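You operate a simulated robot arm through the tools that you are given. There is no shell and no other tool. Be economical: measure what you need, move in short steps, check, and stop when the job is done.

The job below is to be done with a simulated robot arm. You get a single attempt, and the scene is never put back.

TASK
Put the plain orange cup on the white bench top away on the cream bench top. Put one of the small banded lids from the white bench top on the beige trolley top. Open the chiller door, take the pink bowl and leave it on the top chiller shelf, then shut the door. Press the blue basin button three times. Take the purple jug and put it on the shelf under the teal bench. Put the orange-handled basket on the shelf under the white bench. Fetch the plain green cup and set it in the blue navy bucket. Switch the orange lever on the beige trolley off. Switch the orange lever on the teal trolley off. Take the tall teal cup and put it on the beige trolley top. Take the teal bowl and leave it on the beige bench top. Put the bottle labelled "21-26" from the olive bench top on the thick blue board and the bottle that says "46-51" on the navy bench top. Shut the clear flap. The order is free. Set down upright: plain orange cup, purple jug, tall teal cup, bottle. The orange lever on the beige trolley goes to its stop. The orange lever on the teal trolley goes to its stop.
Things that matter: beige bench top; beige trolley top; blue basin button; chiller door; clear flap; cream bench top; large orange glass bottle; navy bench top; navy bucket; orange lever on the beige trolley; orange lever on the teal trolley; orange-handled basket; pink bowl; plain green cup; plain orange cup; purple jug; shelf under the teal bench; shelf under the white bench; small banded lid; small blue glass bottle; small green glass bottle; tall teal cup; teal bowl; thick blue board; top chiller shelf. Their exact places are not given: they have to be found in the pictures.

Only the result counts: the job must be done as asked and must still hold three seconds after the hand-in. Knocking over, shifting, dropping, spilling or breaking anything else fails it. Lids that push on must go on centred and level and be pressed home; caps that screw on are set level and turned clockwise until they are tight.

THE ROBOT
A 7-joint arm with a fingered hand on a trunk, on a base that drives. Base frame: it is fixed to the floor where the robot stands at the start and does not move with it; the origin is under the middle of the robot, x ahead of it, y to its left, z up; the surface under the hand at the start is at about z = 0.85. Lengths are in m, angles in degrees, forces in N, time in s.
Its first joint turns from -166.0 to 166.0 degrees. Places, roughly: beige bench top [-5, -0.5, 0.8]; beige trolley top [-1.2, -2.6, 0.8]; blue basin button [0.6, -0.2, 0.9]; chiller door [0.5, -1.1, 1]; clear flap [-4.6, -0.6, 1.1]; cream bench top [-2.5, -0.5, 0.7]; large orange glass bottle, small blue glass bottle [-5.25, -2.75, 0.75]; navy bench top [-3.7, -2.6, 0.8]; navy bucket (30x22x16 cm) [-4.1, -2.7, 0.9]; orange lever on the beige trolley [-1.4, -2.3, 0.7]; orange lever on the teal trolley [-0.8, -2.3, 0.7]; orange-handled basket (16x19x11 cm) [-1.9, -0.3, 0.3]; pink bowl (13x13x6 cm) [0.9, -0.2, 0.9]; plain green cup (8x8x9 cm) [-2.3, -0.7, 0.8]; plain orange cup (8x8x9 cm) [0.8, -0.1, 0.9]; purple jug (15x11x14 cm) [0.8, 0.7, 0.9]; shelf under the teal bench [-1.9, 2, 0.2]; shelf under the white bench [0.8, 0, 0.2]; small banded lid (7x7x6 cm) [1, -0.6, 0.9]; tall teal cup [-0.75, -2.5, 0.75]; teal bowl (13x13x6 cm) [-4.9, -2.5, 0.8]; thick blue board (16x12x2 cm) [-5.6, -2.8, 0.8]; top chiller shelf [0.8, -1.1, 1.1]. Payload 4.7 kg.
The tool frame sits at the grasp point between the pads (the TCP): z along the fingers, y along the line on which they close. The tips reach 0.036 m beyond it. Largest opening 0.12 m; the body of the gripper starts 0.042 m behind the TCP. The gripper is a hand of 5 fingers: y runs from the thumb to the fingers, the wrist lies at [-0.018, -0.122, -0.21] in the tool frame, and closing takes about 1.5 s.
Orientation is that of the tool frame in the base frame, as a unit quaternion [w, x, y, z]. With the fingers straight down and the wrist toward the robot, the tool's x, y and z point along [0, 1, 0], [1, 0, 0] and [0, 0, -1] of the base frame.

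THE INTERFACE
- The arm moves only by the tool nudge_tool. Its argument "targets" is a list of rows, each an object (a shift or turn left out is 0, a gripper value left out holds the last) with "turn": the turn, a rotation vector about the tool's x, y, z in units of 8 degrees (1.0 is 8 degrees), a list of three; "offset": the shift along the tool's x, y, z in units of 25 mm (1.0 is 25 mm), a list of three. In form: [{"turn": [rx, ry, rz], "offset": [x, y, z]}, ...]. A call has 1 to 8 rows; each row shifts and turns the commanded pose from where the row before left it, along the tool's axes as they then stand. "jaw" is the opening, from 0 (shut) to 1 (fully open), set as the call begins (left out, the last holds). A call with a number of a shift or a turn outside -1 to 1 is refused whole. A row lasts 0.2 s, in which the tool goes at most 0.05 m and 8.6 degrees; a call with a longer step from one row to the next is refused whole, and so is a gripper value outside its range. Where a pose cannot be reached the arm comes as near as it can. A force on the tool above 40 N (or 10 N above the force at the start of the call, whichever is more), or a blocked arm, ends the call early, and 0.2 s more pass. The fingers move at their own pace (about 0.045 m/s each) and stop on an object; they squeeze with about 23 N. The grip force told is the motor's: it shows also when the fingers shut on nothing. Time passes only in rows, and 0.2 s behind the last, so rows that do not move let the fingers close. It gives the time, the measured TCP pose, the force on the tool (base axes), the opening and the grip force at its end, in the units of the frame above (readings bear some noise), with the torque about the TCP (base axes, N m) and any sound that the robot's microphone picked up.
- Cameras (640 x 400 px; columns grow to the right, rows downward): "scene" is now at [-0.2415, 0.0602, 1.2483]; the picture's right is [-0.23, -0.97, 0.00], its down [-0.20, 0.05, -0.98] and it looks along [0.95, -0.23, -0.20] (base axes); focal length 214 px, centre (320, 200). "wrist" rides on the gripper at [0.073, -0.091, -0.143] in the tool frame; the picture's right is [-0.80, 0.28, -0.53], its down [-0.53, -0.73, 0.42] and it looks along [-0.27, 0.62, 0.74] (tool axes); focal length 234 px, centre (320, 200).
- capture(camera): a new picture of that camera. The clock stands still meanwhile.
- base_move(legs): drives the robot by 1 to 6 legs, each [ahead, turn to the left] in m and degrees, along the robot's own axes; the way and the turn of a leg run together, so that a leg with both is an arc; at most 1.5 m and 180 degrees a leg. The arm and the cameras ride along, it lands a little off, and it stops where it bumps. It gives what a move gives.
- set_fingers(index, middle, ring, little, thumb_bend, thumb_turn): sets how far each is bent, from 0 (flat) to 1 (curled in); at 0.3 the hand is open as for a grip, at 0.7 the pads meet at the TCP. One left out holds its place. A second passes; each finger stops where it meets its share of the squeeze, and holds until it gets a number again. A gripper value or a shape takes the hand back. It gives what a move gives, with no picture; readings hold the bend of each and the force on index, middle, ring, little, thumb and palm. thumb_turn goes from beside the hand (0) to across from the fingers (1), as for a grip.
- set_grasp(shape): the hand has 5 fingers and takes this shape, open, in about a second: jaw (thumb against the fingers, like two jaws); tri (thumb and two fingers); tip (a fingertip pinch); poke (one finger out to press); point (the index stretched); flat (the hand flat); cup (the hand cupped); fist (a fist). The gripper value then closes the fingers along that shape, each until it touches; the sizes above hold for jaw. It gives what a move gives, with no picture.
- pan_tilt(pan, tilt): turns the head with the scene camera to pan (to the left, within 143 degrees either way) and tilt (down, from -29 to 69), counted from straight ahead of the robot. It gives what a move gives.
- measure_at(camera, pixels): for up to 12 pixels [column, row] of the newest picture of that camera ("zoom" is the newest enlarged one), the place [x, y, z] in the base frame of the surface seen there, good to about 0.002 m. The clock stands still meanwhile.
- close_up(camera, box): a new picture of the part [left, top, right, bottom] of that camera's present view, enlarged. The clock stands still meanwhile.
- sign_off(): hands the job in; it is judged then, once.

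Go step by step. Measure first, check grasps and placings, and put right what went wrong. The budget is 392 turns and 360 pictures, counting those below and the enlarged ones. Unless the task says otherwise, let go and move clear before handing in, and close with one line.

The tools are called after "Request:" by a JSON object that holds its "method" and its "body". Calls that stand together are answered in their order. nudge_tool: Moves the arm, as the interface text tells. Its arguments: {"type":"object","properties":{"targets":{"type":"array","items":{"type":"object","properties":{"turn":{"type":"array","items":{"type":"number"}},"offset":{"type":"array","items":{"type":"number"}}}}},"jaw":{"type":"number"}},"required":["targets"]} The other tools are called the same way: set_grasp (shape) gives the hand a shape; set_fingers (index, middle, ring, little, thumb_bend, thumb_turn) moves the fingers one by one; base_move (legs) drives the base; pan_tilt (pan, tilt) turns the head that bears the scene camera; capture (camera) takes a picture; measure_at (camera, pixels) gives the place of the surface under pixels of a picture; close_up (camera, box) takes an enlarged picture of a part of a camera's view; sign_off () hands the job in.

At the start:

```text
clock: 0.0
position: [0.4798, -0.3363, 1.37]
orientation: [0.0, 0.708, 0.707, 0.0]
contact_force: [-0.3, 0.0, -1.0]
torque: [0.02, -0.01, -0.02]
gripper_width: 0.1195
finger_force: 0.0
shape: jaw
bend: [0.3, 0.3, 0.3, 0.3, 0.3, 0.98]
finger forces: [0.0, 0.0, 0.0, 0.0, 0.1, 0.1]
robot x, y, heading: [-0.0009, -0.0006, -0.0]
head pan, tilt: [-13.5, 11.8]
```

scene: 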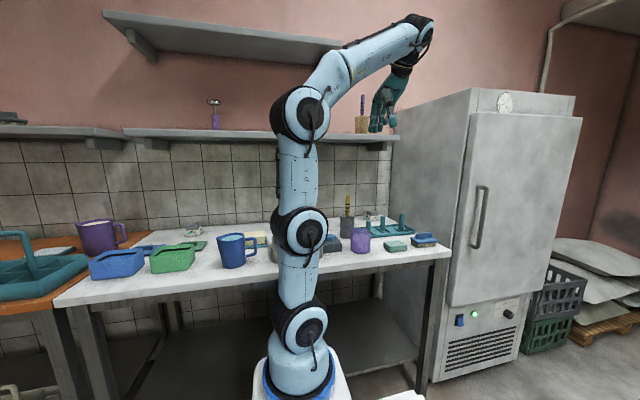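
wrist: 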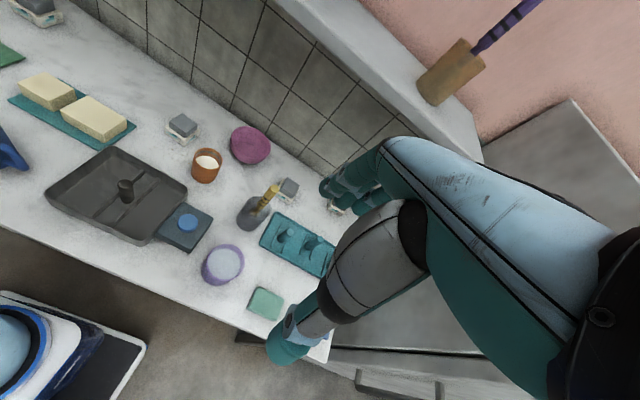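

The wrist picture shows the basin with the blue button (187,222), the orange cup (206,165), and the pink bowl (250,145). I'll measure these first.

Request:
{"method": "measure_at", "body": {"camera": "wrist", "pixels": [[187, 222], [206, 155], [206, 178], [250, 140], [250, 160], [222, 258], [182, 125], [288, 188], [268, 300], [335, 207], [125, 190], [90, 115]]}}

Request:
{"method": "close_up", "body": {"camera": "wrist", "box": [120, 90, 380, 340]}}

Request:
{"method": "pan_tilt", "body": {"pan": -25, "tilt": 35}}

Request:
{"method": "capture", "body": {"camera": "scene"}}

```text
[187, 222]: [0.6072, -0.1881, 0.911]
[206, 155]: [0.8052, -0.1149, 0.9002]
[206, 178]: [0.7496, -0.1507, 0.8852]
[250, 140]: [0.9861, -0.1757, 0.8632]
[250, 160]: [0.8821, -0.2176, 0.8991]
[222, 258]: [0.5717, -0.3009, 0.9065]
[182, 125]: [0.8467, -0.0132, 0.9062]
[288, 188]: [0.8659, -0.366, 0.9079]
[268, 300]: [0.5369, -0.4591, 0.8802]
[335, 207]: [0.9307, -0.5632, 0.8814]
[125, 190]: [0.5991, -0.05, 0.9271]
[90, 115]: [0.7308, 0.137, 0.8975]
```

```text
1.60 times, centred on (250, 215) of wrist
```

zoom: 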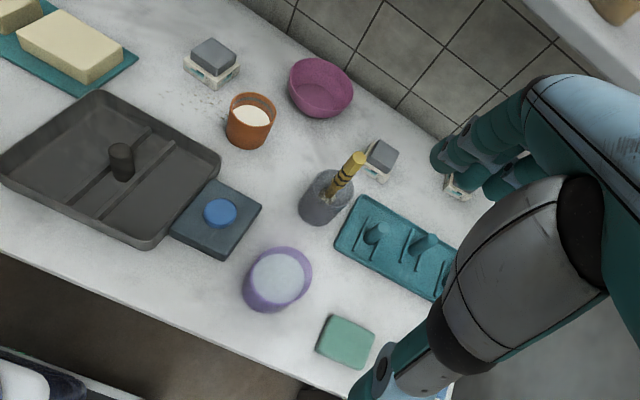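

```text
clock: 0.9
position: [0.4789, -0.3372, 1.3697]
orientation: [0.0, 0.708, 0.706, 0.0]
contact_force: [-0.4, -0.6, 0.4]
torque: [-0.04, 0.03, -0.02]
gripper_width: 0.1196
finger_force: 0.1
shape: jaw
bend: [0.3, 0.3, 0.3, 0.3, 0.3, 0.98]
finger forces: [0.0, 0.0, 0.0, 0.0, 0.0, 0.1]
robot x, y, heading: [0.0016, 0.0012, 0.2]
head pan, tilt: [-25.0, 35.0]
```

```text
356 pictures are left
```

scene: 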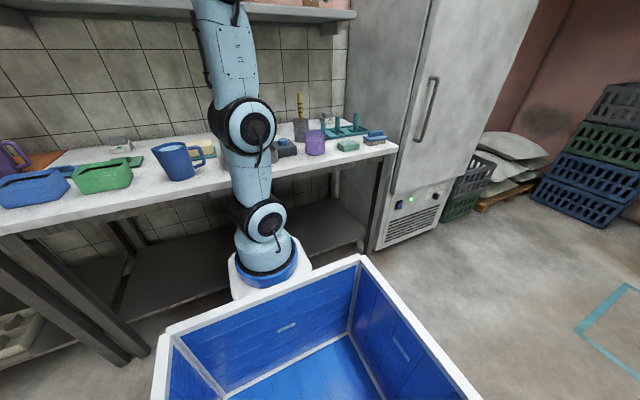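

The scene shows a white-rimmed blue bin at the robot (360,260)–(160,340); I'll measure it, and look at the bench in more detail.

Request:
{"method": "measure_at", "body": {"camera": "scene", "pixels": [[360, 258], [165, 340], [470, 395], [280, 330], [350, 385], [270, 250], [348, 145], [375, 133], [385, 140], [325, 115], [315, 140], [300, 130]]}}

Request:
{"method": "pan_tilt", "body": {"pan": -100, "tilt": 45}}

Request:
{"method": "capture", "body": {"camera": "scene"}}

Request:
{"method": "pan_tilt", "body": {"pan": -130, "tilt": 10}}

Request:
{"method": "capture", "body": {"camera": "scene"}}

```text
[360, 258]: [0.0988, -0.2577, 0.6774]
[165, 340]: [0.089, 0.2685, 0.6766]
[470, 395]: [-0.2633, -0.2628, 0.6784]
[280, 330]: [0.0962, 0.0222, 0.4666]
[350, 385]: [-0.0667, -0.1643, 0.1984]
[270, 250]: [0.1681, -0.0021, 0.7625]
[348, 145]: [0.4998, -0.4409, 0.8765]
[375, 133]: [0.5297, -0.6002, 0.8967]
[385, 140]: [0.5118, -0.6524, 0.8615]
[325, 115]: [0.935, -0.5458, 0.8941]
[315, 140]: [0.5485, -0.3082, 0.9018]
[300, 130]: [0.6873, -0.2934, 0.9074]
```

```text
clock: 2.3
position: [0.4799, -0.3374, 1.3714]
orientation: [0.0, 0.707, 0.707, 0.001]
contact_force: [-0.5, 0.5, -0.1]
torque: [0.0, -0.01, 0.02]
gripper_width: 0.1193
finger_force: 0.2
shape: jaw
bend: [0.3, 0.3, 0.3, 0.3, 0.3, 0.98]
finger forces: [0.1, 0.1, 0.0, 0.0, 0.0, 0.0]
robot x, y, heading: [-0.0008, -0.0032, -0.0]
head pan, tilt: [-100.0, 45.0]
```

```text
355 pictures are left
```

scene: 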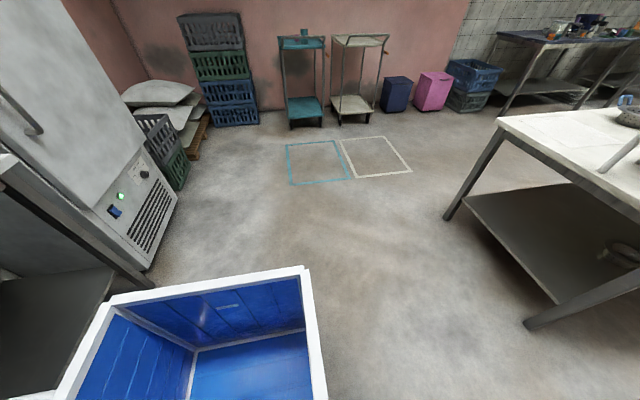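

```text
clock: 3.4
position: [0.4786, -0.3364, 1.3697]
orientation: [0.0, 0.707, 0.708, 0.0]
contact_force: [-0.4, 1.2, -0.5]
torque: [0.03, 0.01, -0.04]
gripper_width: 0.1197
finger_force: 0.0
shape: jaw
bend: [0.3, 0.3, 0.3, 0.3, 0.3, 0.98]
finger forces: [0.0, 0.0, 0.1, 0.0, 0.0, 0.0]
robot x, y, heading: [0.0004, -0.0011, -0.3]
head pan, tilt: [-130.0, 10.0]
```

```text
354 pictures are left
```

scene: 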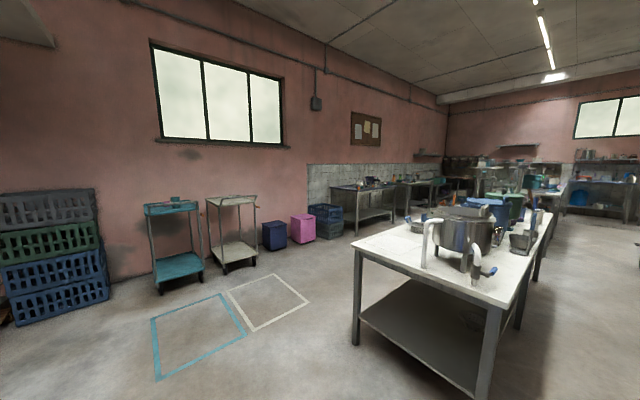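

The map is clear now: bench ahead, chiller right, trolleys at the far wall. I'll start with the button: shape the hand to poke and see where the fingertip is.

Request:
{"method": "set_grasp", "body": {"shape": "poke"}}

Request:
{"method": "capture", "body": {"camera": "wrist"}}

Request:
{"method": "pan_tilt", "body": {"pan": -20, "tilt": 15}}

Request:
{"method": "capture", "body": {"camera": "scene"}}

```text
clock: 4.2
position: [0.4788, -0.3376, 1.3703]
orientation: [0.0, 0.707, 0.707, 0.0]
contact_force: [-0.5, 0.6, 0.4]
torque: [0.01, 0.0, -0.01]
gripper_width: 0.0
finger_force: 0.1
shape: poke
bend: [0.7, 0.7, 0.99, 0.99, 1.0, 1.0]
finger forces: [0.0, 0.0, 0.0, 0.1, 0.0, 0.1]
robot x, y, heading: [0.0021, 0.0024, 0.0]
head pan, tilt: [-130.0, 10.0]
```

```text
353 pictures are left
```

wrist: 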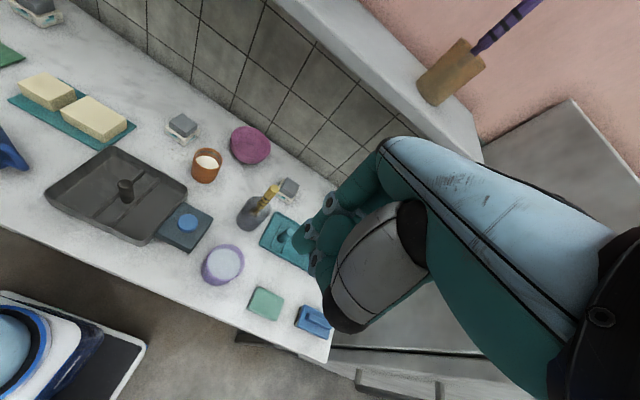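

```text
clock: 6.1
position: [0.4799, -0.3362, 1.3706]
orientation: [0.0, 0.707, 0.707, 0.0]
contact_force: [-0.1, 0.5, -0.5]
torque: [0.01, 0.04, -0.01]
gripper_width: 0.0
finger_force: 0.0
shape: poke
bend: [0.7, 0.7, 0.99, 0.99, 1.0, 1.0]
finger forces: [0.1, 0.1, 0.0, 0.1, 0.0, 0.0]
robot x, y, heading: [0.0031, -0.0009, 0.1]
head pan, tilt: [-20.0, 15.0]
```

```text
352 pictures are left
```

scene: 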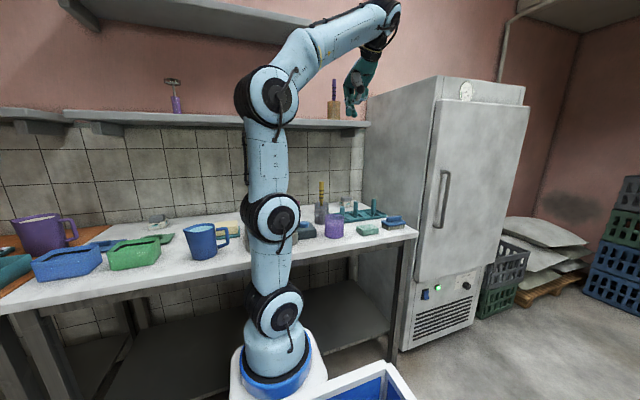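

I'll measure the finger tips seen in the wrist picture (310,242),(318,268),(330,203).

Request:
{"method": "close_up", "body": {"camera": "wrist", "box": [280, 160, 400, 300]}}

Request:
{"method": "measure_at", "body": {"camera": "wrist", "pixels": [[303, 232], [314, 256], [318, 268], [330, 203], [310, 246], [325, 290]]}}

```text
2.86 times, centred on (340, 230) of wrist
```

zoom: 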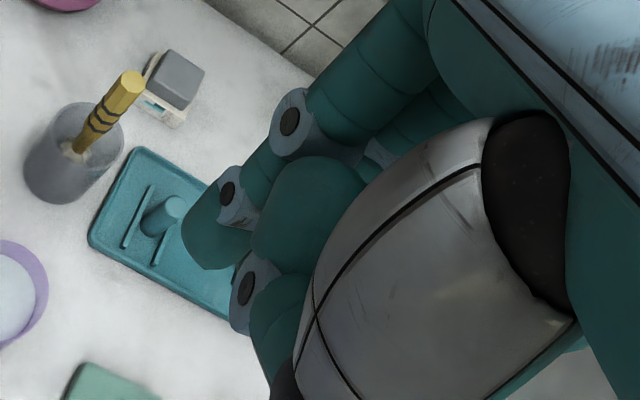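

```text
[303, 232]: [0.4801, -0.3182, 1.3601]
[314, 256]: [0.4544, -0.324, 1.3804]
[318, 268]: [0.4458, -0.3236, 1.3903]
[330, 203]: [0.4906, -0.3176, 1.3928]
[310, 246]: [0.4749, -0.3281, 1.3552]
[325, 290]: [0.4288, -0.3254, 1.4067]
```

The poke fingertips lie about at the TCP, slightly to +y. I'll move above the button in two runs and then look.

Request:
{"method": "nudge_tool", "body": {"targets": [{"offset": [0.69, 0.65, 0.9]}, {"offset": [0.69, 0.65, 0.9]}, {"offset": [0.69, 0.65, 0.9]}, {"offset": [0.69, 0.65, 0.9]}, {"offset": [0.69, 0.65, 0.9]}, {"offset": [0.69, 0.65, 0.9]}, {"offset": [0.69, 0.65, 0.9]}, {"offset": [0.69, 0.65, 0.9]}]}}

Request:
{"method": "nudge_tool", "body": {"targets": [{"offset": [0, 0, 0.9]}, {"offset": [0, 0, 0.9]}, {"offset": [0, 0, 0.9]}, {"offset": [0, 0, 0.9]}, {"offset": [0, 0, 0.9]}, {"offset": [0, 0, 0.9]}, {"offset": [0, 0, 0.9]}]}}

Request:
{"method": "capture", "body": {"camera": "wrist"}}

Request:
{"method": "capture", "body": {"camera": "scene"}}

```text
clock: 7.9
position: [0.6076, -0.1996, 1.1926]
orientation: [0.001, 0.708, 0.706, 0.0]
contact_force: [0.1, -0.7, -0.1]
torque: [-0.02, 0.0, -0.03]
gripper_width: 0.0002
finger_force: 0.1
shape: poke
bend: [0.7, 0.7, 0.99, 0.99, 1.0, 1.0]
finger forces: [0.1, 0.0, 0.0, 0.0, 0.1, 0.0]
robot x, y, heading: [0.0007, 0.0015, -0.0]
head pan, tilt: [-20.0, 15.0]
```

```text
clock: 9.5
position: [0.609, -0.1989, 1.033]
orientation: [-0.001, 0.707, 0.707, 0.001]
contact_force: [0.1, 0.1, 0.5]
torque: [-0.02, 0.0, 0.02]
gripper_width: 0.0003
finger_force: 0.0
shape: poke
bend: [0.7, 0.7, 0.99, 0.99, 1.0, 1.0]
finger forces: [0.0, 0.0, 0.0, 0.0, 0.1, 0.0]
robot x, y, heading: [0.0012, -0.0022, 0.1]
head pan, tilt: [-20.0, 15.0]
```

```text
350 pictures are left
```

wrist: 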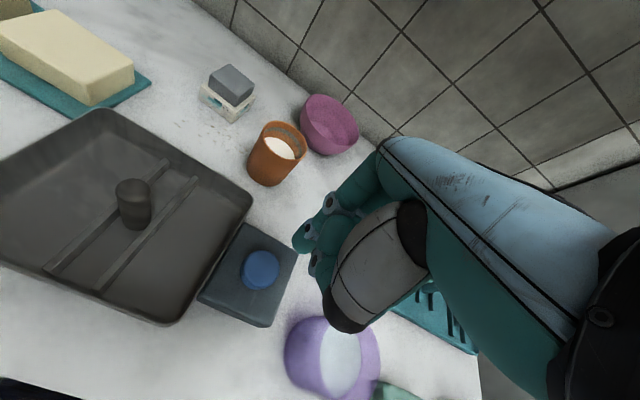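

```text
349 pictures are left
```

scene: 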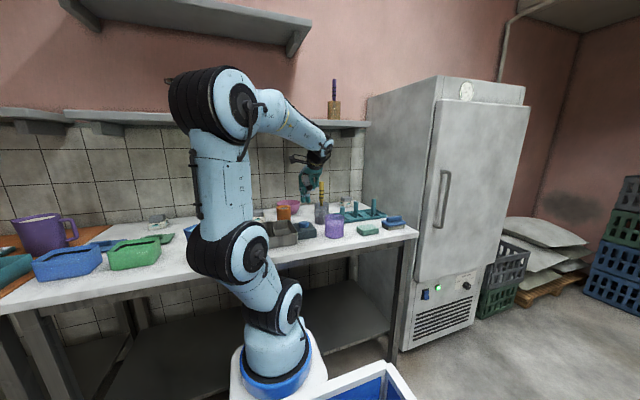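

The arm is over the button (260,268 in the wrist view). I'll measure button and fingertip once more.

Request:
{"method": "measure_at", "body": {"camera": "wrist", "pixels": [[261, 262], [248, 270], [274, 272], [220, 290], [301, 238], [312, 262], [322, 150], [275, 140], [340, 103], [228, 80], [240, 115]]}}

```text
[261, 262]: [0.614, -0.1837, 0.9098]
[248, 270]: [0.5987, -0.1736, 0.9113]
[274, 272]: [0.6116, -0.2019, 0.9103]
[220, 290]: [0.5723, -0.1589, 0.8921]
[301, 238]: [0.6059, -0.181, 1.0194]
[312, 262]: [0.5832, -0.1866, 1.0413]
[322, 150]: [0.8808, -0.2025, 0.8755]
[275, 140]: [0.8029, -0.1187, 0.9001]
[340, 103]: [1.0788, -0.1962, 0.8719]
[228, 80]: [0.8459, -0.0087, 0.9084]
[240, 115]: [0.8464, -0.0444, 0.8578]
```

Button centre is at about (0.606,-0.188,0.911), the finger right above it. I'll go down and press gently.

Request:
{"method": "nudge_tool", "body": {"targets": [{"offset": [0.2, 0, 0.8]}, {"offset": [0, 0, 0.8]}, {"offset": [0, 0, 0.8]}, {"offset": [0, 0, 0.6]}, {"offset": [0, 0, 0.15]}, {"offset": [0, 0, 0.15]}, {"offset": [0, 0, 0.15]}, {"offset": [0, 0, 0.15]}]}}

Request:
{"method": "close_up", "body": {"camera": "wrist", "box": [200, 180, 400, 320]}}

```text
clock: 11.3
position: [0.6085, -0.1926, 0.9426]
orientation: [0.0, 0.708, 0.707, 0.0]
contact_force: [-0.1, -0.9, 0.7]
torque: [-0.01, -0.01, -0.02]
gripper_width: 0.0
finger_force: 0.1
shape: poke
bend: [0.7, 0.7, 0.99, 0.99, 1.0, 1.0]
finger forces: [0.4, 1.1, 0.0, 0.1, 0.1, 0.1]
robot x, y, heading: [0.0003, 0.0001, -0.2]
head pan, tilt: [-20.0, 15.0]
```

```text
2.86 times, centred on (300, 250) of wrist
```

zoom: 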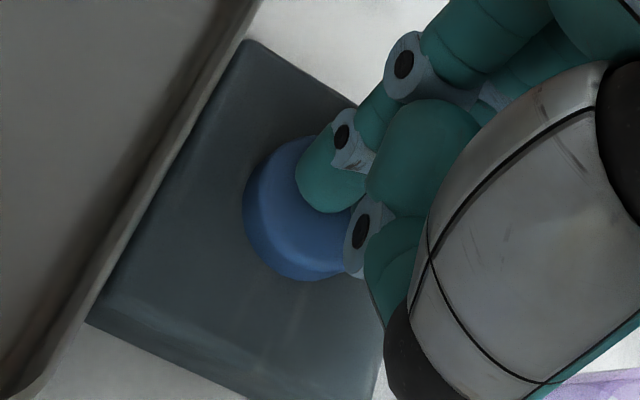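

Fingers just touch the button (forces 0.4/1.1 N). Press further in small rows.

Request:
{"method": "nudge_tool", "body": {"targets": [{"offset": [0, 0, 0.1]}, {"offset": [0, 0, 0.1]}, {"offset": [0, 0, 0.1]}]}}

```text
clock: 12.1
position: [0.609, -0.1935, 0.9353]
orientation: [0.0, 0.707, 0.707, 0.0]
contact_force: [0.6, 2.3, 4.3]
torque: [-0.01, -0.02, 0.0]
gripper_width: 0.0
finger_force: 0.0
shape: poke
bend: [0.7, 0.7, 0.99, 0.99, 1.0, 1.0]
finger forces: [1.7, 2.1, 0.1, 0.1, 0.0, 0.0]
robot x, y, heading: [-0.0029, 0.0001, -0.3]
head pan, tilt: [-20.0, 15.0]
heard: click
```

Click heard: press one. Release and repeat, one at a time.

Request:
{"method": "nudge_tool", "body": {"targets": [{"offset": [0, 0, -0.5]}, {"offset": [0, 0, -0.3]}, {"offset": [0, 0, 0]}]}}

Request:
{"method": "nudge_tool", "body": {"targets": [{"offset": [0, 0, 0.5]}, {"offset": [0, 0, 0.3]}, {"offset": [0, 0, 0]}]}}

Request:
{"method": "nudge_tool", "body": {"targets": [{"offset": [0, 0, -0.5]}, {"offset": [0, 0, -0.3]}, {"offset": [0, 0, 0]}]}}

```text
clock: 12.9
position: [0.6085, -0.1946, 0.955]
orientation: [0.0, 0.707, 0.707, 0.0]
contact_force: [0.2, 0.3, 0.0]
torque: [0.05, -0.01, -0.02]
gripper_width: 0.0
finger_force: 0.0
shape: poke
bend: [0.7, 0.7, 0.99, 0.99, 1.0, 1.0]
finger forces: [0.0, 0.0, 0.0, 0.0, 0.1, 0.0]
robot x, y, heading: [0.0025, 0.0025, -0.0]
head pan, tilt: [-20.0, 15.0]
```

```text
clock: 13.7
position: [0.6092, -0.195, 0.9355]
orientation: [0.001, 0.707, 0.707, 0.0]
contact_force: [0.7, 0.0, 2.7]
torque: [-0.03, -0.02, -0.01]
gripper_width: 0.0001
finger_force: 0.1
shape: poke
bend: [0.7, 0.7, 0.99, 0.99, 1.0, 1.0]
finger forces: [1.4, 1.7, 0.0, 0.0, 0.0, 0.1]
robot x, y, heading: [-0.0006, -0.0007, 0.1]
head pan, tilt: [-20.0, 15.0]
heard: click
```

```text
clock: 14.5
position: [0.6087, -0.1946, 0.9552]
orientation: [0.0, 0.707, 0.707, 0.0]
contact_force: [0.3, 0.4, 0.1]
torque: [0.02, 0.01, -0.02]
gripper_width: 0.0
finger_force: 0.1
shape: poke
bend: [0.7, 0.7, 0.99, 0.99, 1.0, 1.0]
finger forces: [0.0, 0.1, 0.0, 0.0, 0.1, 0.0]
robot x, y, heading: [0.0005, 0.0005, -0.0]
head pan, tilt: [-20.0, 15.0]
```

Second click heard. Third press, then rise high.

Request:
{"method": "nudge_tool", "body": {"targets": [{"offset": [0, 0, 0.5]}, {"offset": [0, 0, 0.3]}, {"offset": [0, 0, 0]}]}}

Request:
{"method": "nudge_tool", "body": {"targets": [{"offset": [0, 0, -1]}, {"offset": [0, 0, -1]}, {"offset": [0, 0, -1]}, {"offset": [0, 0, -1]}, {"offset": [0, 0, -1]}, {"offset": [0, 0, -1]}, {"offset": [0, 0, -1]}, {"offset": [0, 0, -1]}]}}

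Request:
{"method": "set_grasp", "body": {"shape": "jaw"}}

Request:
{"method": "close_up", "body": {"camera": "scene", "box": [370, 60, 570, 360]}}

```text
clock: 15.3
position: [0.6088, -0.195, 0.9356]
orientation: [0.0, 0.707, 0.707, 0.0]
contact_force: [0.4, -0.4, 2.0]
torque: [-0.01, -0.03, -0.01]
gripper_width: 0.0
finger_force: 0.0
shape: poke
bend: [0.7, 0.7, 0.99, 0.99, 1.0, 1.0]
finger forces: [1.0, 2.1, 0.1, 0.1, 0.0, 0.0]
robot x, y, heading: [-0.0003, 0.0006, -0.2]
head pan, tilt: [-20.0, 15.0]
heard: click
```

```text
clock: 17.1
position: [0.6088, -0.195, 1.1355]
orientation: [0.0, 0.708, 0.707, 0.0]
contact_force: [-0.2, -0.5, -0.1]
torque: [0.01, -0.02, -0.03]
gripper_width: 0.0
finger_force: 0.0
shape: poke
bend: [0.7, 0.7, 0.99, 0.99, 1.0, 1.0]
finger forces: [0.0, 0.1, 0.0, 0.0, 0.0, 0.1]
robot x, y, heading: [-0.0008, 0.0028, 0.1]
head pan, tilt: [-20.0, 15.0]
```

```text
clock: 18.0
position: [0.6077, -0.1953, 1.1357]
orientation: [0.0, 0.707, 0.707, 0.0]
contact_force: [-0.2, -0.5, -0.1]
torque: [-0.01, 0.02, 0.0]
gripper_width: 0.12
finger_force: 0.0
shape: jaw
bend: [0.3, 0.3, 0.3, 0.3, 0.3, 0.98]
finger forces: [0.0, 0.0, 0.0, 0.0, 0.0, 0.0]
robot x, y, heading: [-0.0068, -0.0004, -0.1]
head pan, tilt: [-20.0, 15.0]
```

```text
1.33 times, centred on (470, 210) of scene
```

zoom: 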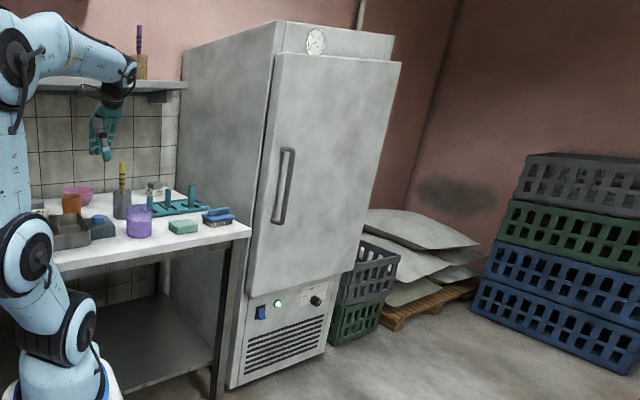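

Three clicks done. Now the chiller: the handle is on the left of the door (285,185 in the zoom), hinge on the right. Measure it.

Request:
{"method": "measure_at", "body": {"camera": "zoom", "pixels": [[290, 150], [285, 190], [278, 220], [270, 55], [398, 65], [352, 270], [250, 290], [300, 190], [390, 180], [275, 25], [390, 38], [205, 80]]}}

Request:
{"method": "close_up", "body": {"camera": "scene", "box": [400, 140, 500, 260]}}

```text
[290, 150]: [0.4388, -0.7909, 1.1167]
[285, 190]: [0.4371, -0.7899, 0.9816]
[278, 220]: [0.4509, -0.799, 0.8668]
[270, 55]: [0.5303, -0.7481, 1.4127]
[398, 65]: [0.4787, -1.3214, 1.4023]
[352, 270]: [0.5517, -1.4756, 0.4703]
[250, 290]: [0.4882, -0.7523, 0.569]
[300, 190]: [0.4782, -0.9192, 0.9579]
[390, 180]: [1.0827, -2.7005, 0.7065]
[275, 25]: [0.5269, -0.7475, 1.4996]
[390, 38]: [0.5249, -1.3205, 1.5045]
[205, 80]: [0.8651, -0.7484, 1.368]
```

```text
3.33 times, centred on (450, 200) of scene
```

zoom: 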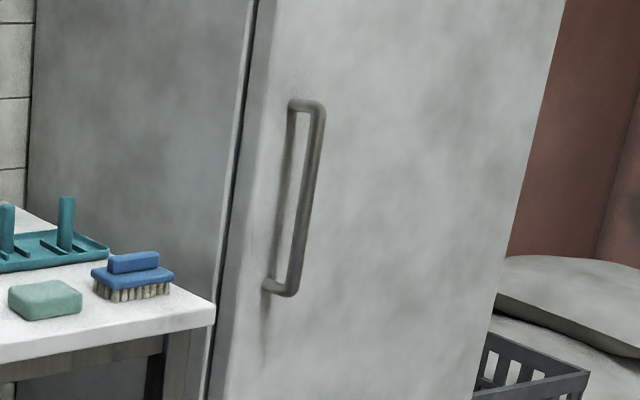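

Handle bar is vertical at about (0.438,-0.79), z 0.87–1.12; hinge at y≈-1.32. I'll look down at my own base to know the footprint before driving.

Request:
{"method": "pan_tilt", "body": {"pan": 0, "tilt": 69}}

Request:
{"method": "capture", "body": {"camera": "scene"}}

Request:
{"method": "measure_at", "body": {"camera": "scene", "pixels": [[320, 60], [320, 100], [320, 140], [320, 180], [320, 250], [320, 320], [320, 390], [150, 60], [420, 60], [500, 200], [130, 200], [320, 20]]}}

```text
clock: 19.3
position: [0.608, -0.1951, 1.1355]
orientation: [0.0, 0.707, 0.708, 0.0]
contact_force: [-0.9, -0.4, -0.9]
torque: [-0.02, 0.03, -0.01]
gripper_width: 0.1199
finger_force: 0.0
shape: jaw
bend: [0.3, 0.3, 0.3, 0.3, 0.3, 0.98]
finger forces: [0.0, 0.0, 0.0, 0.0, 0.0, 0.1]
robot x, y, heading: [-0.0016, -0.0016, -0.1]
head pan, tilt: [0.0, 68.8]
```

```text
345 pictures are left
```

scene: 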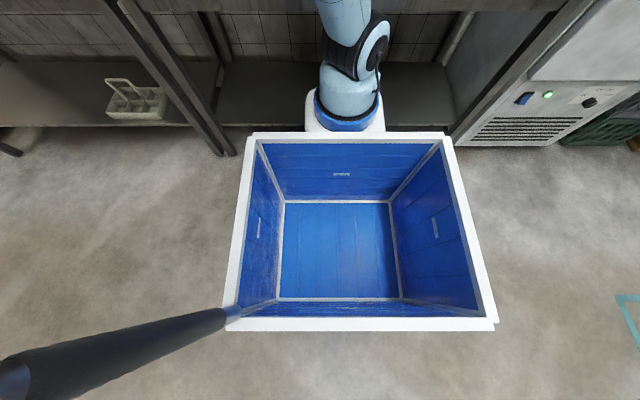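

```text
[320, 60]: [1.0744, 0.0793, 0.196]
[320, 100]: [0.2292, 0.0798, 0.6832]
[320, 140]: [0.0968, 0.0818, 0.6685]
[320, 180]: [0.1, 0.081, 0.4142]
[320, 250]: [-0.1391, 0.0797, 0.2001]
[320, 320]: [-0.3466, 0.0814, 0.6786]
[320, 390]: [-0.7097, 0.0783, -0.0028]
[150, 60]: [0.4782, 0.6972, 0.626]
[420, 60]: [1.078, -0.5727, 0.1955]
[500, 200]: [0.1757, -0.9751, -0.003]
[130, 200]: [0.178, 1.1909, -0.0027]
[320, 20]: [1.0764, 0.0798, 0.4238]
```

The bin sits behind the arm (x −0.36…0.10), so I must be careful when turning. I'll back off, go right, and face the chiller from about (-0.6,-0.75).

Request:
{"method": "base_move", "body": {"legs": [[-0.6, 0], [0, -90], [0.75, 0], [0, 90]]}}

Request:
{"method": "pan_tilt", "body": {"pan": 0, "tilt": 10}}

Request:
{"method": "capture", "body": {"camera": "scene"}}

```text
clock: 33.8
position: [0.0294, -0.9381, 1.1349]
orientation: [0.0, 0.705, 0.709, 0.0]
contact_force: [0.0, 0.0, 0.2]
torque: [-0.02, 0.02, 0.0]
gripper_width: 0.1198
finger_force: 0.1
shape: jaw
bend: [0.3, 0.3, 0.3, 0.3, 0.3, 0.98]
finger forces: [0.0, 0.1, 0.0, 0.1, 0.1, 0.0]
robot x, y, heading: [-0.5811, -0.7465, 0.4]
head pan, tilt: [0.0, 68.8]
```

```text
clock: 35.1
position: [0.0303, -0.9364, 1.1359]
orientation: [0.001, 0.706, 0.708, 0.001]
contact_force: [0.0, -0.6, -1.2]
torque: [-0.01, -0.01, 0.01]
gripper_width: 0.12
finger_force: 0.1
shape: jaw
bend: [0.3, 0.3, 0.3, 0.3, 0.3, 0.98]
finger forces: [0.0, 0.0, 0.0, 0.0, 0.0, 0.0]
robot x, y, heading: [-0.5732, -0.7428, 0.2]
head pan, tilt: [0.0, 10.0]
```

```text
344 pictures are left
```

scene: 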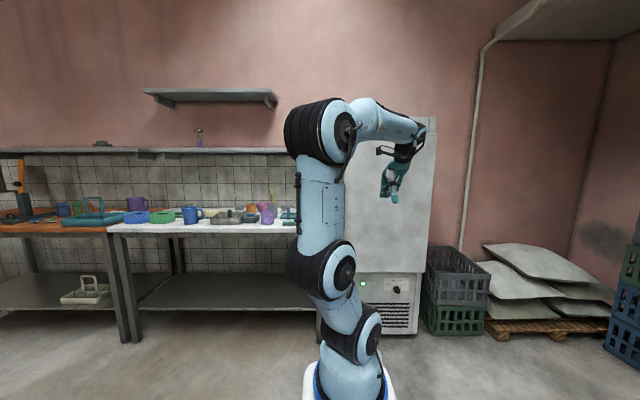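

The robot is in place facing the chiller. I'll turn the tool to point horizontally at the door with the closing line horizontal.

Request:
{"method": "nudge_tool", "body": {"targets": [{"turn": [0, 0, 1]}, {"turn": [0, 0, 1]}, {"turn": [0, 0, 1]}, {"turn": [0, 0, 1]}, {"turn": [0, 0, 1]}, {"turn": [0, 0, 1]}, {"turn": [0, 0, 1]}, {"turn": [0, 0, 1]}]}}

Request:
{"method": "nudge_tool", "body": {"targets": [{"turn": [0, 0, 1]}, {"turn": [0, 0, 1]}, {"turn": [0, 0, 1]}, {"turn": [0, 0, 0.25]}, {"turn": [0, 1, 0]}, {"turn": [0, 1, 0]}, {"turn": [0, 1, 0]}, {"turn": [0, 1, 0]}]}}

Request:
{"method": "nudge_tool", "body": {"targets": [{"turn": [0, 1, 0]}, {"turn": [0, 1, 0]}, {"turn": [0, 1, 0]}, {"turn": [0, 1, 0]}, {"turn": [0, 1, 0]}, {"turn": [0, 1, 0]}, {"turn": [0, 1, 0]}, {"turn": [0, 0.25, 0]}]}}

Request:
{"method": "capture", "body": {"camera": "scene"}}

Request:
{"method": "capture", "body": {"camera": "wrist"}}

```text
clock: 36.9
position: [0.0299, -0.9371, 1.1363]
orientation: [0.001, 0.974, 0.227, 0.001]
contact_force: [-0.5, 0.2, 1.0]
torque: [0.01, -0.02, -0.02]
gripper_width: 0.1199
finger_force: 0.0
shape: jaw
bend: [0.3, 0.3, 0.3, 0.3, 0.3, 0.98]
finger forces: [0.0, 0.1, 0.0, 0.0, 0.0, 0.1]
robot x, y, heading: [-0.5795, -0.7462, 0.4]
head pan, tilt: [0.0, 10.0]
```

```text
clock: 38.7
position: [0.0309, -0.9378, 1.1344]
orientation: [-0.001, 0.961, 0.002, 0.276]
contact_force: [0.0, 0.8, -0.1]
torque: [-0.01, -0.01, 0.0]
gripper_width: 0.1198
finger_force: 0.1
shape: jaw
bend: [0.3, 0.3, 0.3, 0.3, 0.3, 0.98]
finger forces: [0.0, 0.1, 0.0, 0.0, 0.1, 0.1]
robot x, y, heading: [-0.5839, -0.748, -0.0]
head pan, tilt: [0.0, 10.0]
```

```text
clock: 40.5
position: [0.0267, -0.9407, 1.1506]
orientation: [-0.005, 0.724, 0.0, 0.69]
contact_force: [0.3, -0.4, 0.5]
torque: [-0.02, -0.01, 0.0]
gripper_width: 0.1196
finger_force: 0.1
shape: jaw
bend: [0.3, 0.3, 0.3, 0.3, 0.3, 0.98]
finger forces: [0.0, 0.0, 0.1, 0.0, 0.1, 0.0]
out of reach, approached as far as the arm can: row 7
robot x, y, heading: [-0.5778, -0.7474, 0.6]
head pan, tilt: [0.0, 10.0]
```

```text
343 pictures are left
```

scene: 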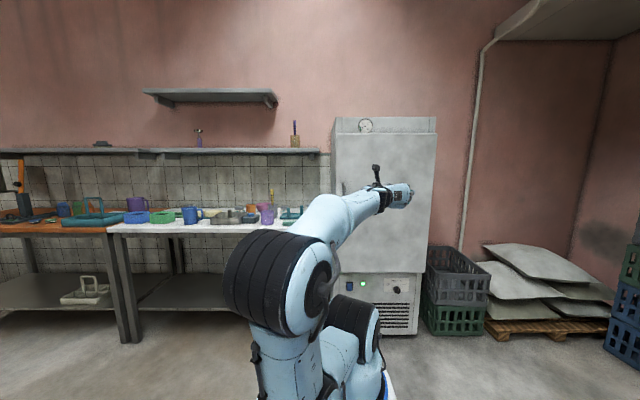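

```text
342 pictures are left
```

wrist: 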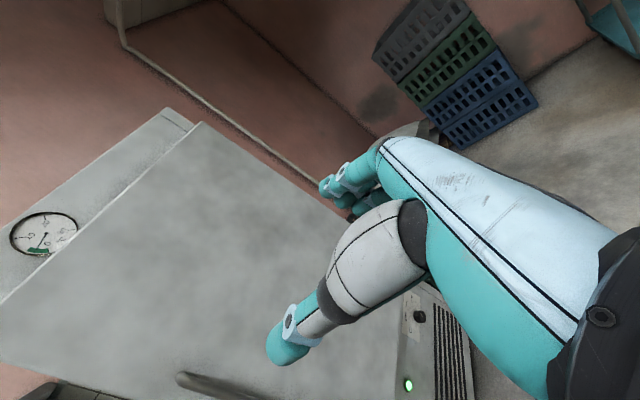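

Tool is nearly horizontal. I'll move toward the handle, stopping short, then check.

Request:
{"method": "nudge_tool", "body": {"targets": [{"offset": [-0.68, -0.74, 0.8]}, {"offset": [-0.68, -0.74, 0.8]}, {"offset": [-0.68, -0.74, 0.8]}, {"offset": [-0.68, -0.74, 0.8]}, {"offset": [-0.68, -0.74, 0.8]}, {"offset": [-0.68, -0.74, 0.8]}, {"offset": [-0.68, -0.74, 0.8]}, {"offset": [-0.68, -0.74, 0.8]}]}}

Request:
{"method": "nudge_tool", "body": {"targets": [{"offset": [0, 0, 0.8]}, {"offset": [0, 0, 0.8]}, {"offset": [0, 0, 0.8]}, {"offset": [0, 0, 0.8]}, {"offset": [0, 0, 0.8]}, {"offset": [0, 0, 0.8]}]}}

Request:
{"method": "capture", "body": {"camera": "wrist"}}

Request:
{"method": "capture", "body": {"camera": "scene"}}

```text
clock: 42.3
position: [0.1666, -0.834, 1.1878]
orientation: [-0.005, 0.714, 0.002, 0.7]
contact_force: [0.2, -0.3, 0.2]
torque: [-0.01, 0.04, -0.01]
gripper_width: 0.1203
finger_force: 0.0
shape: jaw
bend: [0.3, 0.3, 0.3, 0.3, 0.3, 0.98]
finger forces: [0.0, 0.0, 0.0, 0.0, 0.1, 0.0]
out of reach, approached as far as the arm can: row 1, 2, 3, 4, 5, 6, 7, 8
robot x, y, heading: [-0.5775, -0.7449, 0.3]
head pan, tilt: [0.0, 10.0]
```

```text
clock: 43.7
position: [0.274, -0.8391, 1.2283]
orientation: [-0.003, 0.711, 0.002, 0.703]
contact_force: [-0.7, 0.0, 0.1]
torque: [-0.03, 0.03, 0.01]
gripper_width: 0.1198
finger_force: 0.1
shape: jaw
bend: [0.3, 0.3, 0.3, 0.3, 0.3, 0.98]
finger forces: [0.0, 0.1, 0.1, 0.0, 0.0, 0.1]
out of reach, approached as far as the arm can: row 1, 2, 3, 4, 5, 6
robot x, y, heading: [-0.5776, -0.7448, 0.0]
head pan, tilt: [0.0, 10.0]
```

```text
341 pictures are left
```

wrist: 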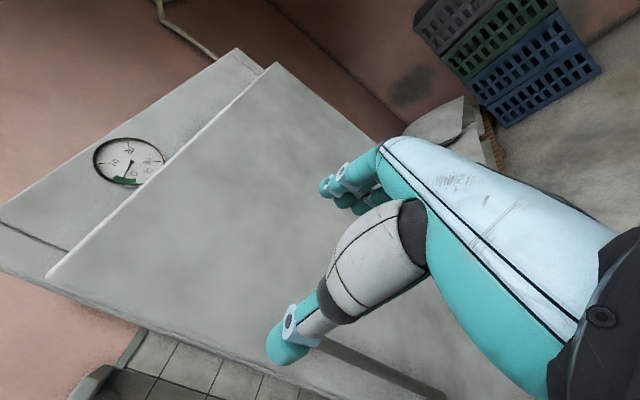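

```text
340 pictures are left
```

scene: 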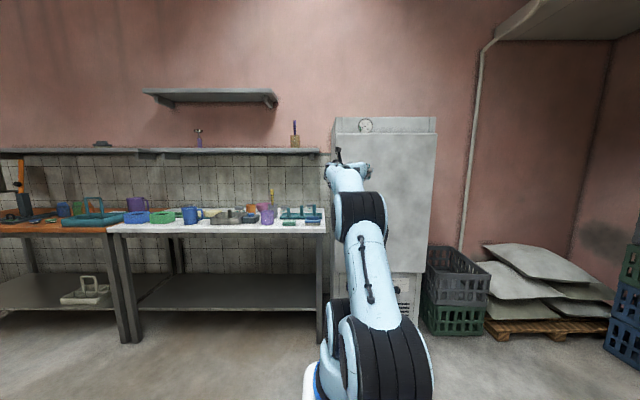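

Fully horizontal is beyond the wrist here; a 45° downward slant can grip the vertical bar as well. I'll turn back 44°.

Request:
{"method": "nudge_tool", "body": {"targets": [{"turn": [0, -1, 0], "offset": [0, 0, -0.5]}, {"turn": [0, -1, 0]}, {"turn": [0, -1, 0]}, {"turn": [0, -1, 0]}, {"turn": [0, -1, 0]}, {"turn": [0, -0.5, 0]}]}}

Request:
{"method": "capture", "body": {"camera": "wrist"}}

Request:
{"method": "capture", "body": {"camera": "scene"}}

```text
clock: 45.1
position: [0.2609, -0.8399, 1.2269]
orientation: [-0.002, 0.921, 0.004, 0.391]
contact_force: [-0.8, -0.3, -0.4]
torque: [-0.01, 0.0, -0.02]
gripper_width: 0.1201
finger_force: 0.1
shape: jaw
bend: [0.3, 0.3, 0.3, 0.3, 0.3, 0.98]
finger forces: [0.0, 0.0, 0.0, 0.0, 0.0, 0.0]
robot x, y, heading: [-0.5836, -0.7448, 0.3]
head pan, tilt: [0.0, 10.0]
```

```text
339 pictures are left
```

wrist: 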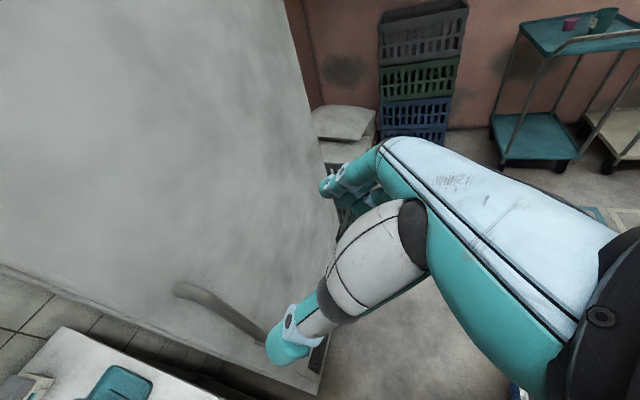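

```text
338 pictures are left
```

scene: 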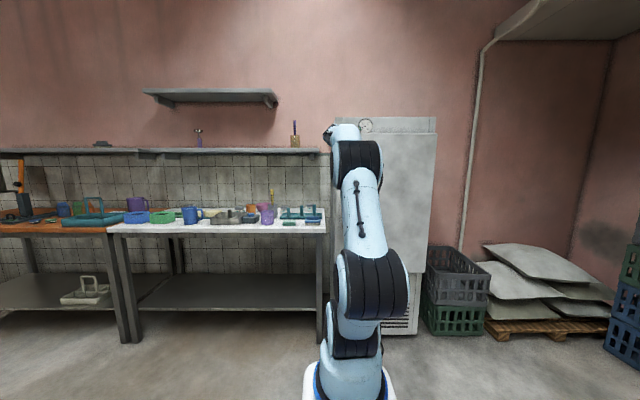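

Now the tool points 46° down with the closing line horizontal. Move to a staging point in front of the handle.

Request:
{"method": "nudge_tool", "body": {"targets": [{"offset": [-0.25, -0.25, 0.94]}, {"offset": [-0.25, -0.25, 0.94]}, {"offset": [-0.25, -0.25, 0.94]}, {"offset": [-0.25, -0.25, 0.94]}, {"offset": [-0.25, -0.25, 0.94]}, {"offset": [-0.25, -0.25, 0.94]}, {"offset": [-0.25, -0.25, 0.94]}, {"offset": [-0.25, -0.25, 0.94]}]}}

Request:
{"method": "capture", "body": {"camera": "wrist"}}

Request:
{"method": "capture", "body": {"camera": "scene"}}

```text
clock: 46.9
position: [0.3625, -0.7917, 1.0599]
orientation: [-0.001, 0.92, 0.003, 0.392]
contact_force: [-0.1, 0.1, 0.7]
torque: [0.0, 0.04, 0.0]
gripper_width: 0.1197
finger_force: 0.0
shape: jaw
bend: [0.3, 0.3, 0.3, 0.3, 0.3, 0.98]
finger forces: [0.1, 0.0, 0.0, 0.0, 0.0, 0.1]
robot x, y, heading: [-0.5783, -0.744, 0.3]
head pan, tilt: [0.0, 10.0]
```

```text
337 pictures are left
```

wrist: 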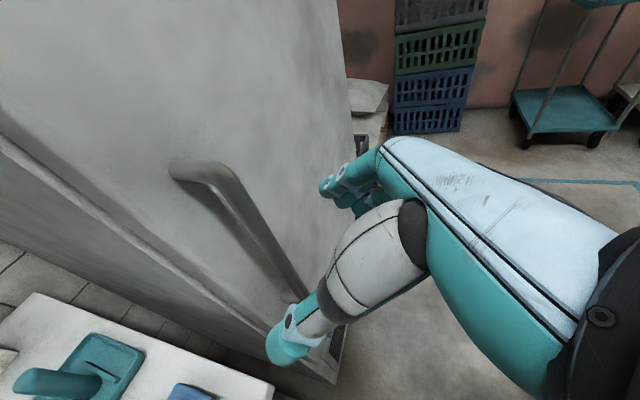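

```text
336 pictures are left
```

scene: 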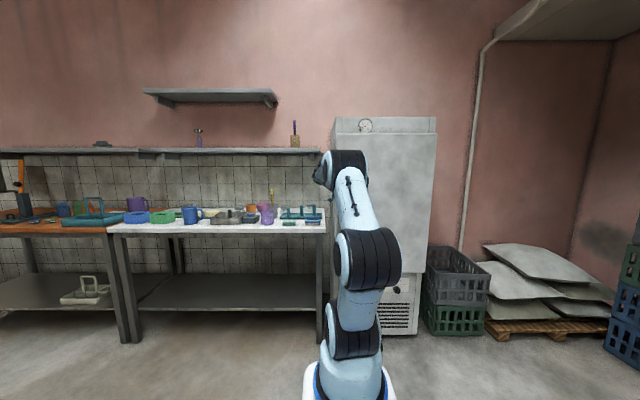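

The bar runs between thumb and fingers (200,170)→(295,290). I'll measure the bar and the thumb.

Request:
{"method": "measure_at", "body": {"camera": "wrist", "pixels": [[215, 180], [245, 220], [280, 270], [293, 288], [280, 345], [330, 185], [345, 165], [250, 310], [300, 230]]}}

```text
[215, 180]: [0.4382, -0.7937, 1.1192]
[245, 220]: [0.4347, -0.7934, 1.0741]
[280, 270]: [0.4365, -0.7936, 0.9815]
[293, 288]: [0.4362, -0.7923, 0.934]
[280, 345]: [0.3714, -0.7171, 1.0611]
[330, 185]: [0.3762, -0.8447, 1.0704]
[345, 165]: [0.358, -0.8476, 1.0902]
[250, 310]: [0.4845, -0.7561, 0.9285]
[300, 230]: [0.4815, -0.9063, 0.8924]
```

Bar at y=-0.793, the TCP matches. Advance 0.09 m and close.

Request:
{"method": "nudge_tool", "body": {"targets": [{"offset": [0, 0, 0.8]}, {"offset": [0, 0, 0.8]}, {"offset": [0, 0, 0.8]}, {"offset": [0, 0, 0.8]}, {"offset": [0, 0, 0.6]}]}}

Request:
{"method": "nudge_tool", "body": {"jaw": 0, "targets": [{}, {}, {}, {}, {}, {}, {}]}}

Request:
{"method": "capture", "body": {"camera": "wrist"}}

```text
clock: 48.1
position: [0.4315, -0.7899, 0.9949]
orientation: [-0.002, 0.921, 0.002, 0.391]
contact_force: [0.1, 0.1, 0.2]
torque: [0.01, 0.03, 0.0]
gripper_width: 0.1199
finger_force: 0.0
shape: jaw
bend: [0.3, 0.3, 0.3, 0.3, 0.3, 0.98]
finger forces: [0.1, 0.0, 0.1, 0.1, 0.1, 0.1]
robot x, y, heading: [-0.58, -0.7461, 0.5]
head pan, tilt: [0.0, 10.0]
```

```text
clock: 49.7
position: [0.4316, -0.7892, 0.9946]
orientation: [-0.001, 0.92, 0.003, 0.391]
contact_force: [1.0, 0.1, -0.4]
torque: [-0.09, 0.05, -0.02]
gripper_width: 0.0073
finger_force: 6.6
shape: jaw
bend: [0.73, 0.53, 0.58, 0.67, 0.54, 1.0]
finger forces: [3.0, 1.8, 2.1, 0.0, 6.2, 0.1]
robot x, y, heading: [-0.5766, -0.7467, 0.4]
head pan, tilt: [0.0, 10.0]
```

```text
335 pictures are left
```

wrist: 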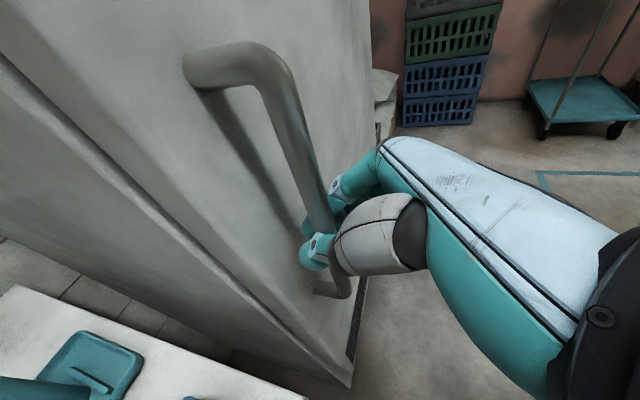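

Gripped (all fingers loaded). I'll pull along the door's arc, turning with it 3° per row.

Request:
{"method": "nudge_tool", "body": {"targets": [{"offset": [-0.77, 0.1, -0.8], "turn": [0.27, 0, -0.26]}, {"offset": [-0.77, 0.13, -0.8], "turn": [0.27, 0, -0.26]}, {"offset": [-0.77, 0.13, -0.8], "turn": [0.27, 0, -0.26]}, {"offset": [-0.77, 0.13, -0.8], "turn": [0.27, 0, -0.26]}]}}

Request:
{"method": "capture", "body": {"camera": "wrist"}}

```text
clock: 50.7
position: [0.3193, -0.8121, 0.9935]
orientation: [-0.042, 0.916, 0.098, 0.387]
contact_force: [4.2, -11.9, -9.9]
torque: [-0.21, 0.21, -0.21]
gripper_width: 0.0098
finger_force: 22.8
shape: jaw
bend: [0.73, 0.51, 0.54, 0.57, 0.61, 1.0]
finger forces: [13.3, 7.8, 4.4, 0.0, 15.5, 0.0]
robot x, y, heading: [-0.5757, -0.7461, 0.4]
head pan, tilt: [0.0, 10.0]
```

```text
334 pictures are left
```

wrist: 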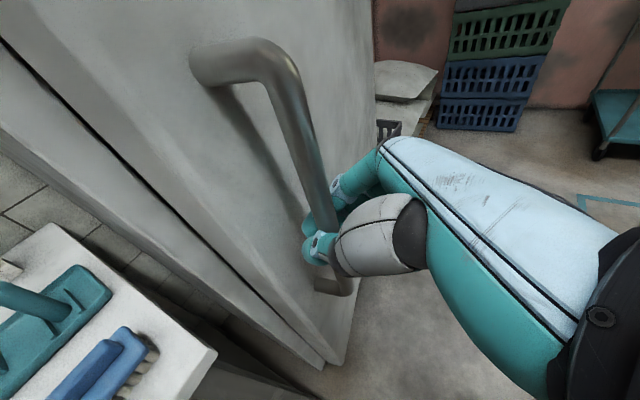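

The door is opening (gap visible at left). Continue the arc, with slightly more toward the hinge side.

Request:
{"method": "nudge_tool", "body": {"targets": [{"offset": [-0.77, 0.35, -0.8], "turn": [0.27, 0, -0.26]}, {"offset": [-0.77, 0.25, -0.8], "turn": [0.27, 0, -0.26]}, {"offset": [-0.77, 0.2, -0.8], "turn": [0.27, 0, -0.26]}, {"offset": [-0.77, 0.2, -0.8], "turn": [0.27, 0, -0.26]}]}}

Request:
{"method": "nudge_tool", "body": {"targets": [{"offset": [-0.77, 0.2, -0.8], "turn": [0.27, 0, -0.26]}, {"offset": [-0.77, 0.2, -0.8], "turn": [0.27, 0, -0.26]}, {"offset": [-0.77, 0.2, -0.8], "turn": [0.27, 0, -0.26]}, {"offset": [-0.77, 0.2, -0.8], "turn": [0.27, 0, -0.26]}]}}

Request:
{"method": "capture", "body": {"camera": "wrist"}}

Request:
{"method": "capture", "body": {"camera": "scene"}}

```text
clock: 51.7
position: [0.2201, -0.8647, 0.9938]
orientation: [-0.082, 0.9, 0.194, 0.382]
contact_force: [-8.0, 15.6, -2.7]
torque: [0.15, 0.17, 0.2]
gripper_width: 0.0077
finger_force: 22.7
shape: jaw
bend: [0.73, 0.54, 0.58, 0.57, 0.6, 1.0]
finger forces: [7.3, 2.8, 3.1, 0.0, 24.2, 0.1]
robot x, y, heading: [-0.5774, -0.7436, 0.2]
head pan, tilt: [0.0, 10.0]
```

```text
clock: 52.7
position: [0.1334, -0.9374, 0.9954]
orientation: [-0.122, 0.875, 0.287, 0.371]
contact_force: [-20.6, 23.1, 3.2]
torque: [0.2, 0.16, 0.26]
gripper_width: 0.0068
finger_force: 23.2
shape: jaw
bend: [0.74, 0.57, 0.61, 0.57, 0.59, 1.0]
finger forces: [0.0, 0.0, 0.5, 0.0, 31.4, 0.0]
robot x, y, heading: [-0.5804, -0.7445, 0.7]
head pan, tilt: [0.0, 10.0]
```

```text
333 pictures are left
```

wrist: 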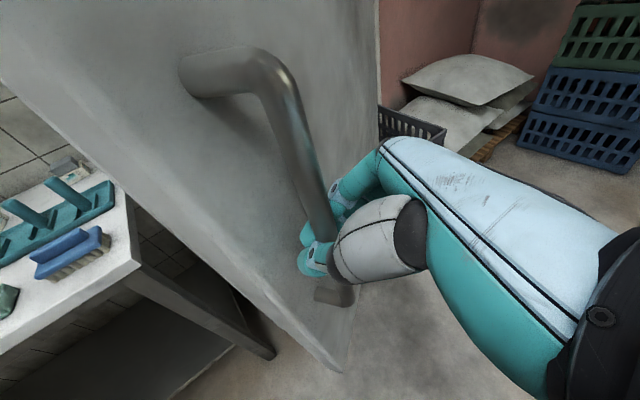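

```text
332 pictures are left
```

scene: 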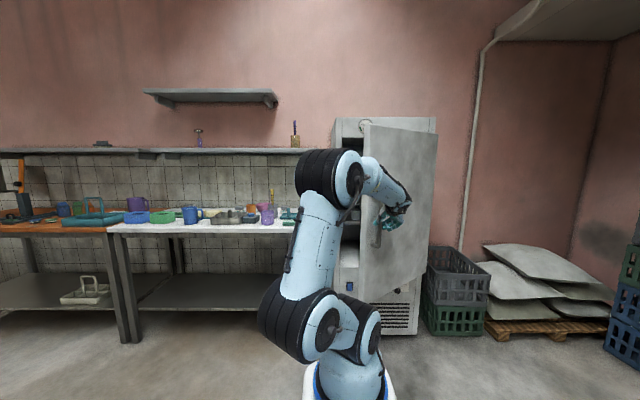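

Door is about 37° open; thumb is overloaded so I'll ease outward and continue the arc.

Request:
{"method": "nudge_tool", "body": {"targets": [{"offset": [-0.6, -0.4, -0.62], "turn": [0.27, 0, -0.26]}, {"offset": [-0.77, 0.0, -0.8], "turn": [0.27, 0, -0.26]}, {"offset": [-0.77, 0.1, -0.8], "turn": [0.27, 0, -0.26]}, {"offset": [-0.77, 0.1, -0.8], "turn": [0.27, 0, -0.26]}]}}

Request:
{"method": "nudge_tool", "body": {"targets": [{"offset": [-0.77, 0.1, -0.8], "turn": [0.27, 0, -0.26]}, {"offset": [-0.77, 0.1, -0.8], "turn": [0.27, 0, -0.26]}, {"offset": [-0.77, 0.1, -0.8], "turn": [0.27, 0, -0.26]}, {"offset": [-0.77, 0.1, -0.8], "turn": [0.27, 0, -0.26]}]}}

Request:
{"method": "capture", "body": {"camera": "scene"}}

```text
clock: 53.7
position: [0.0518, -1.0026, 0.9958]
orientation: [-0.16, 0.84, 0.375, 0.357]
contact_force: [22.8, -18.7, -9.2]
torque: [-0.21, -0.02, -0.22]
gripper_width: 0.0118
finger_force: 23.2
shape: jaw
bend: [0.73, 0.49, 0.48, 0.57, 0.64, 1.0]
finger forces: [18.7, 9.5, 4.7, 0.1, 11.0, 0.0]
robot x, y, heading: [-0.5793, -0.7447, 0.2]
head pan, tilt: [0.0, 10.0]
```

```text
clock: 54.7
position: [-0.0076, -1.097, 0.9952]
orientation: [-0.196, 0.796, 0.463, 0.338]
contact_force: [28.2, -14.3, 1.6]
torque: [-0.24, -0.3, -0.19]
gripper_width: 0.0127
finger_force: 23.2
shape: jaw
bend: [0.73, 0.49, 0.47, 0.57, 0.65, 1.0]
finger forces: [21.1, 10.7, 4.8, 0.1, 10.4, 0.0]
robot x, y, heading: [-0.5776, -0.7457, 0.3]
head pan, tilt: [0.0, 10.0]
```

```text
331 pictures are left
```

scene: 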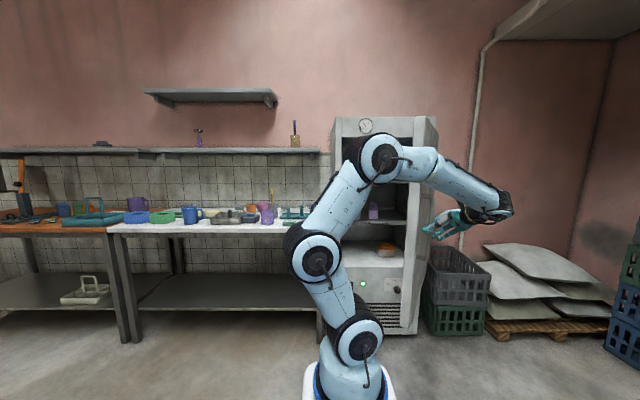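

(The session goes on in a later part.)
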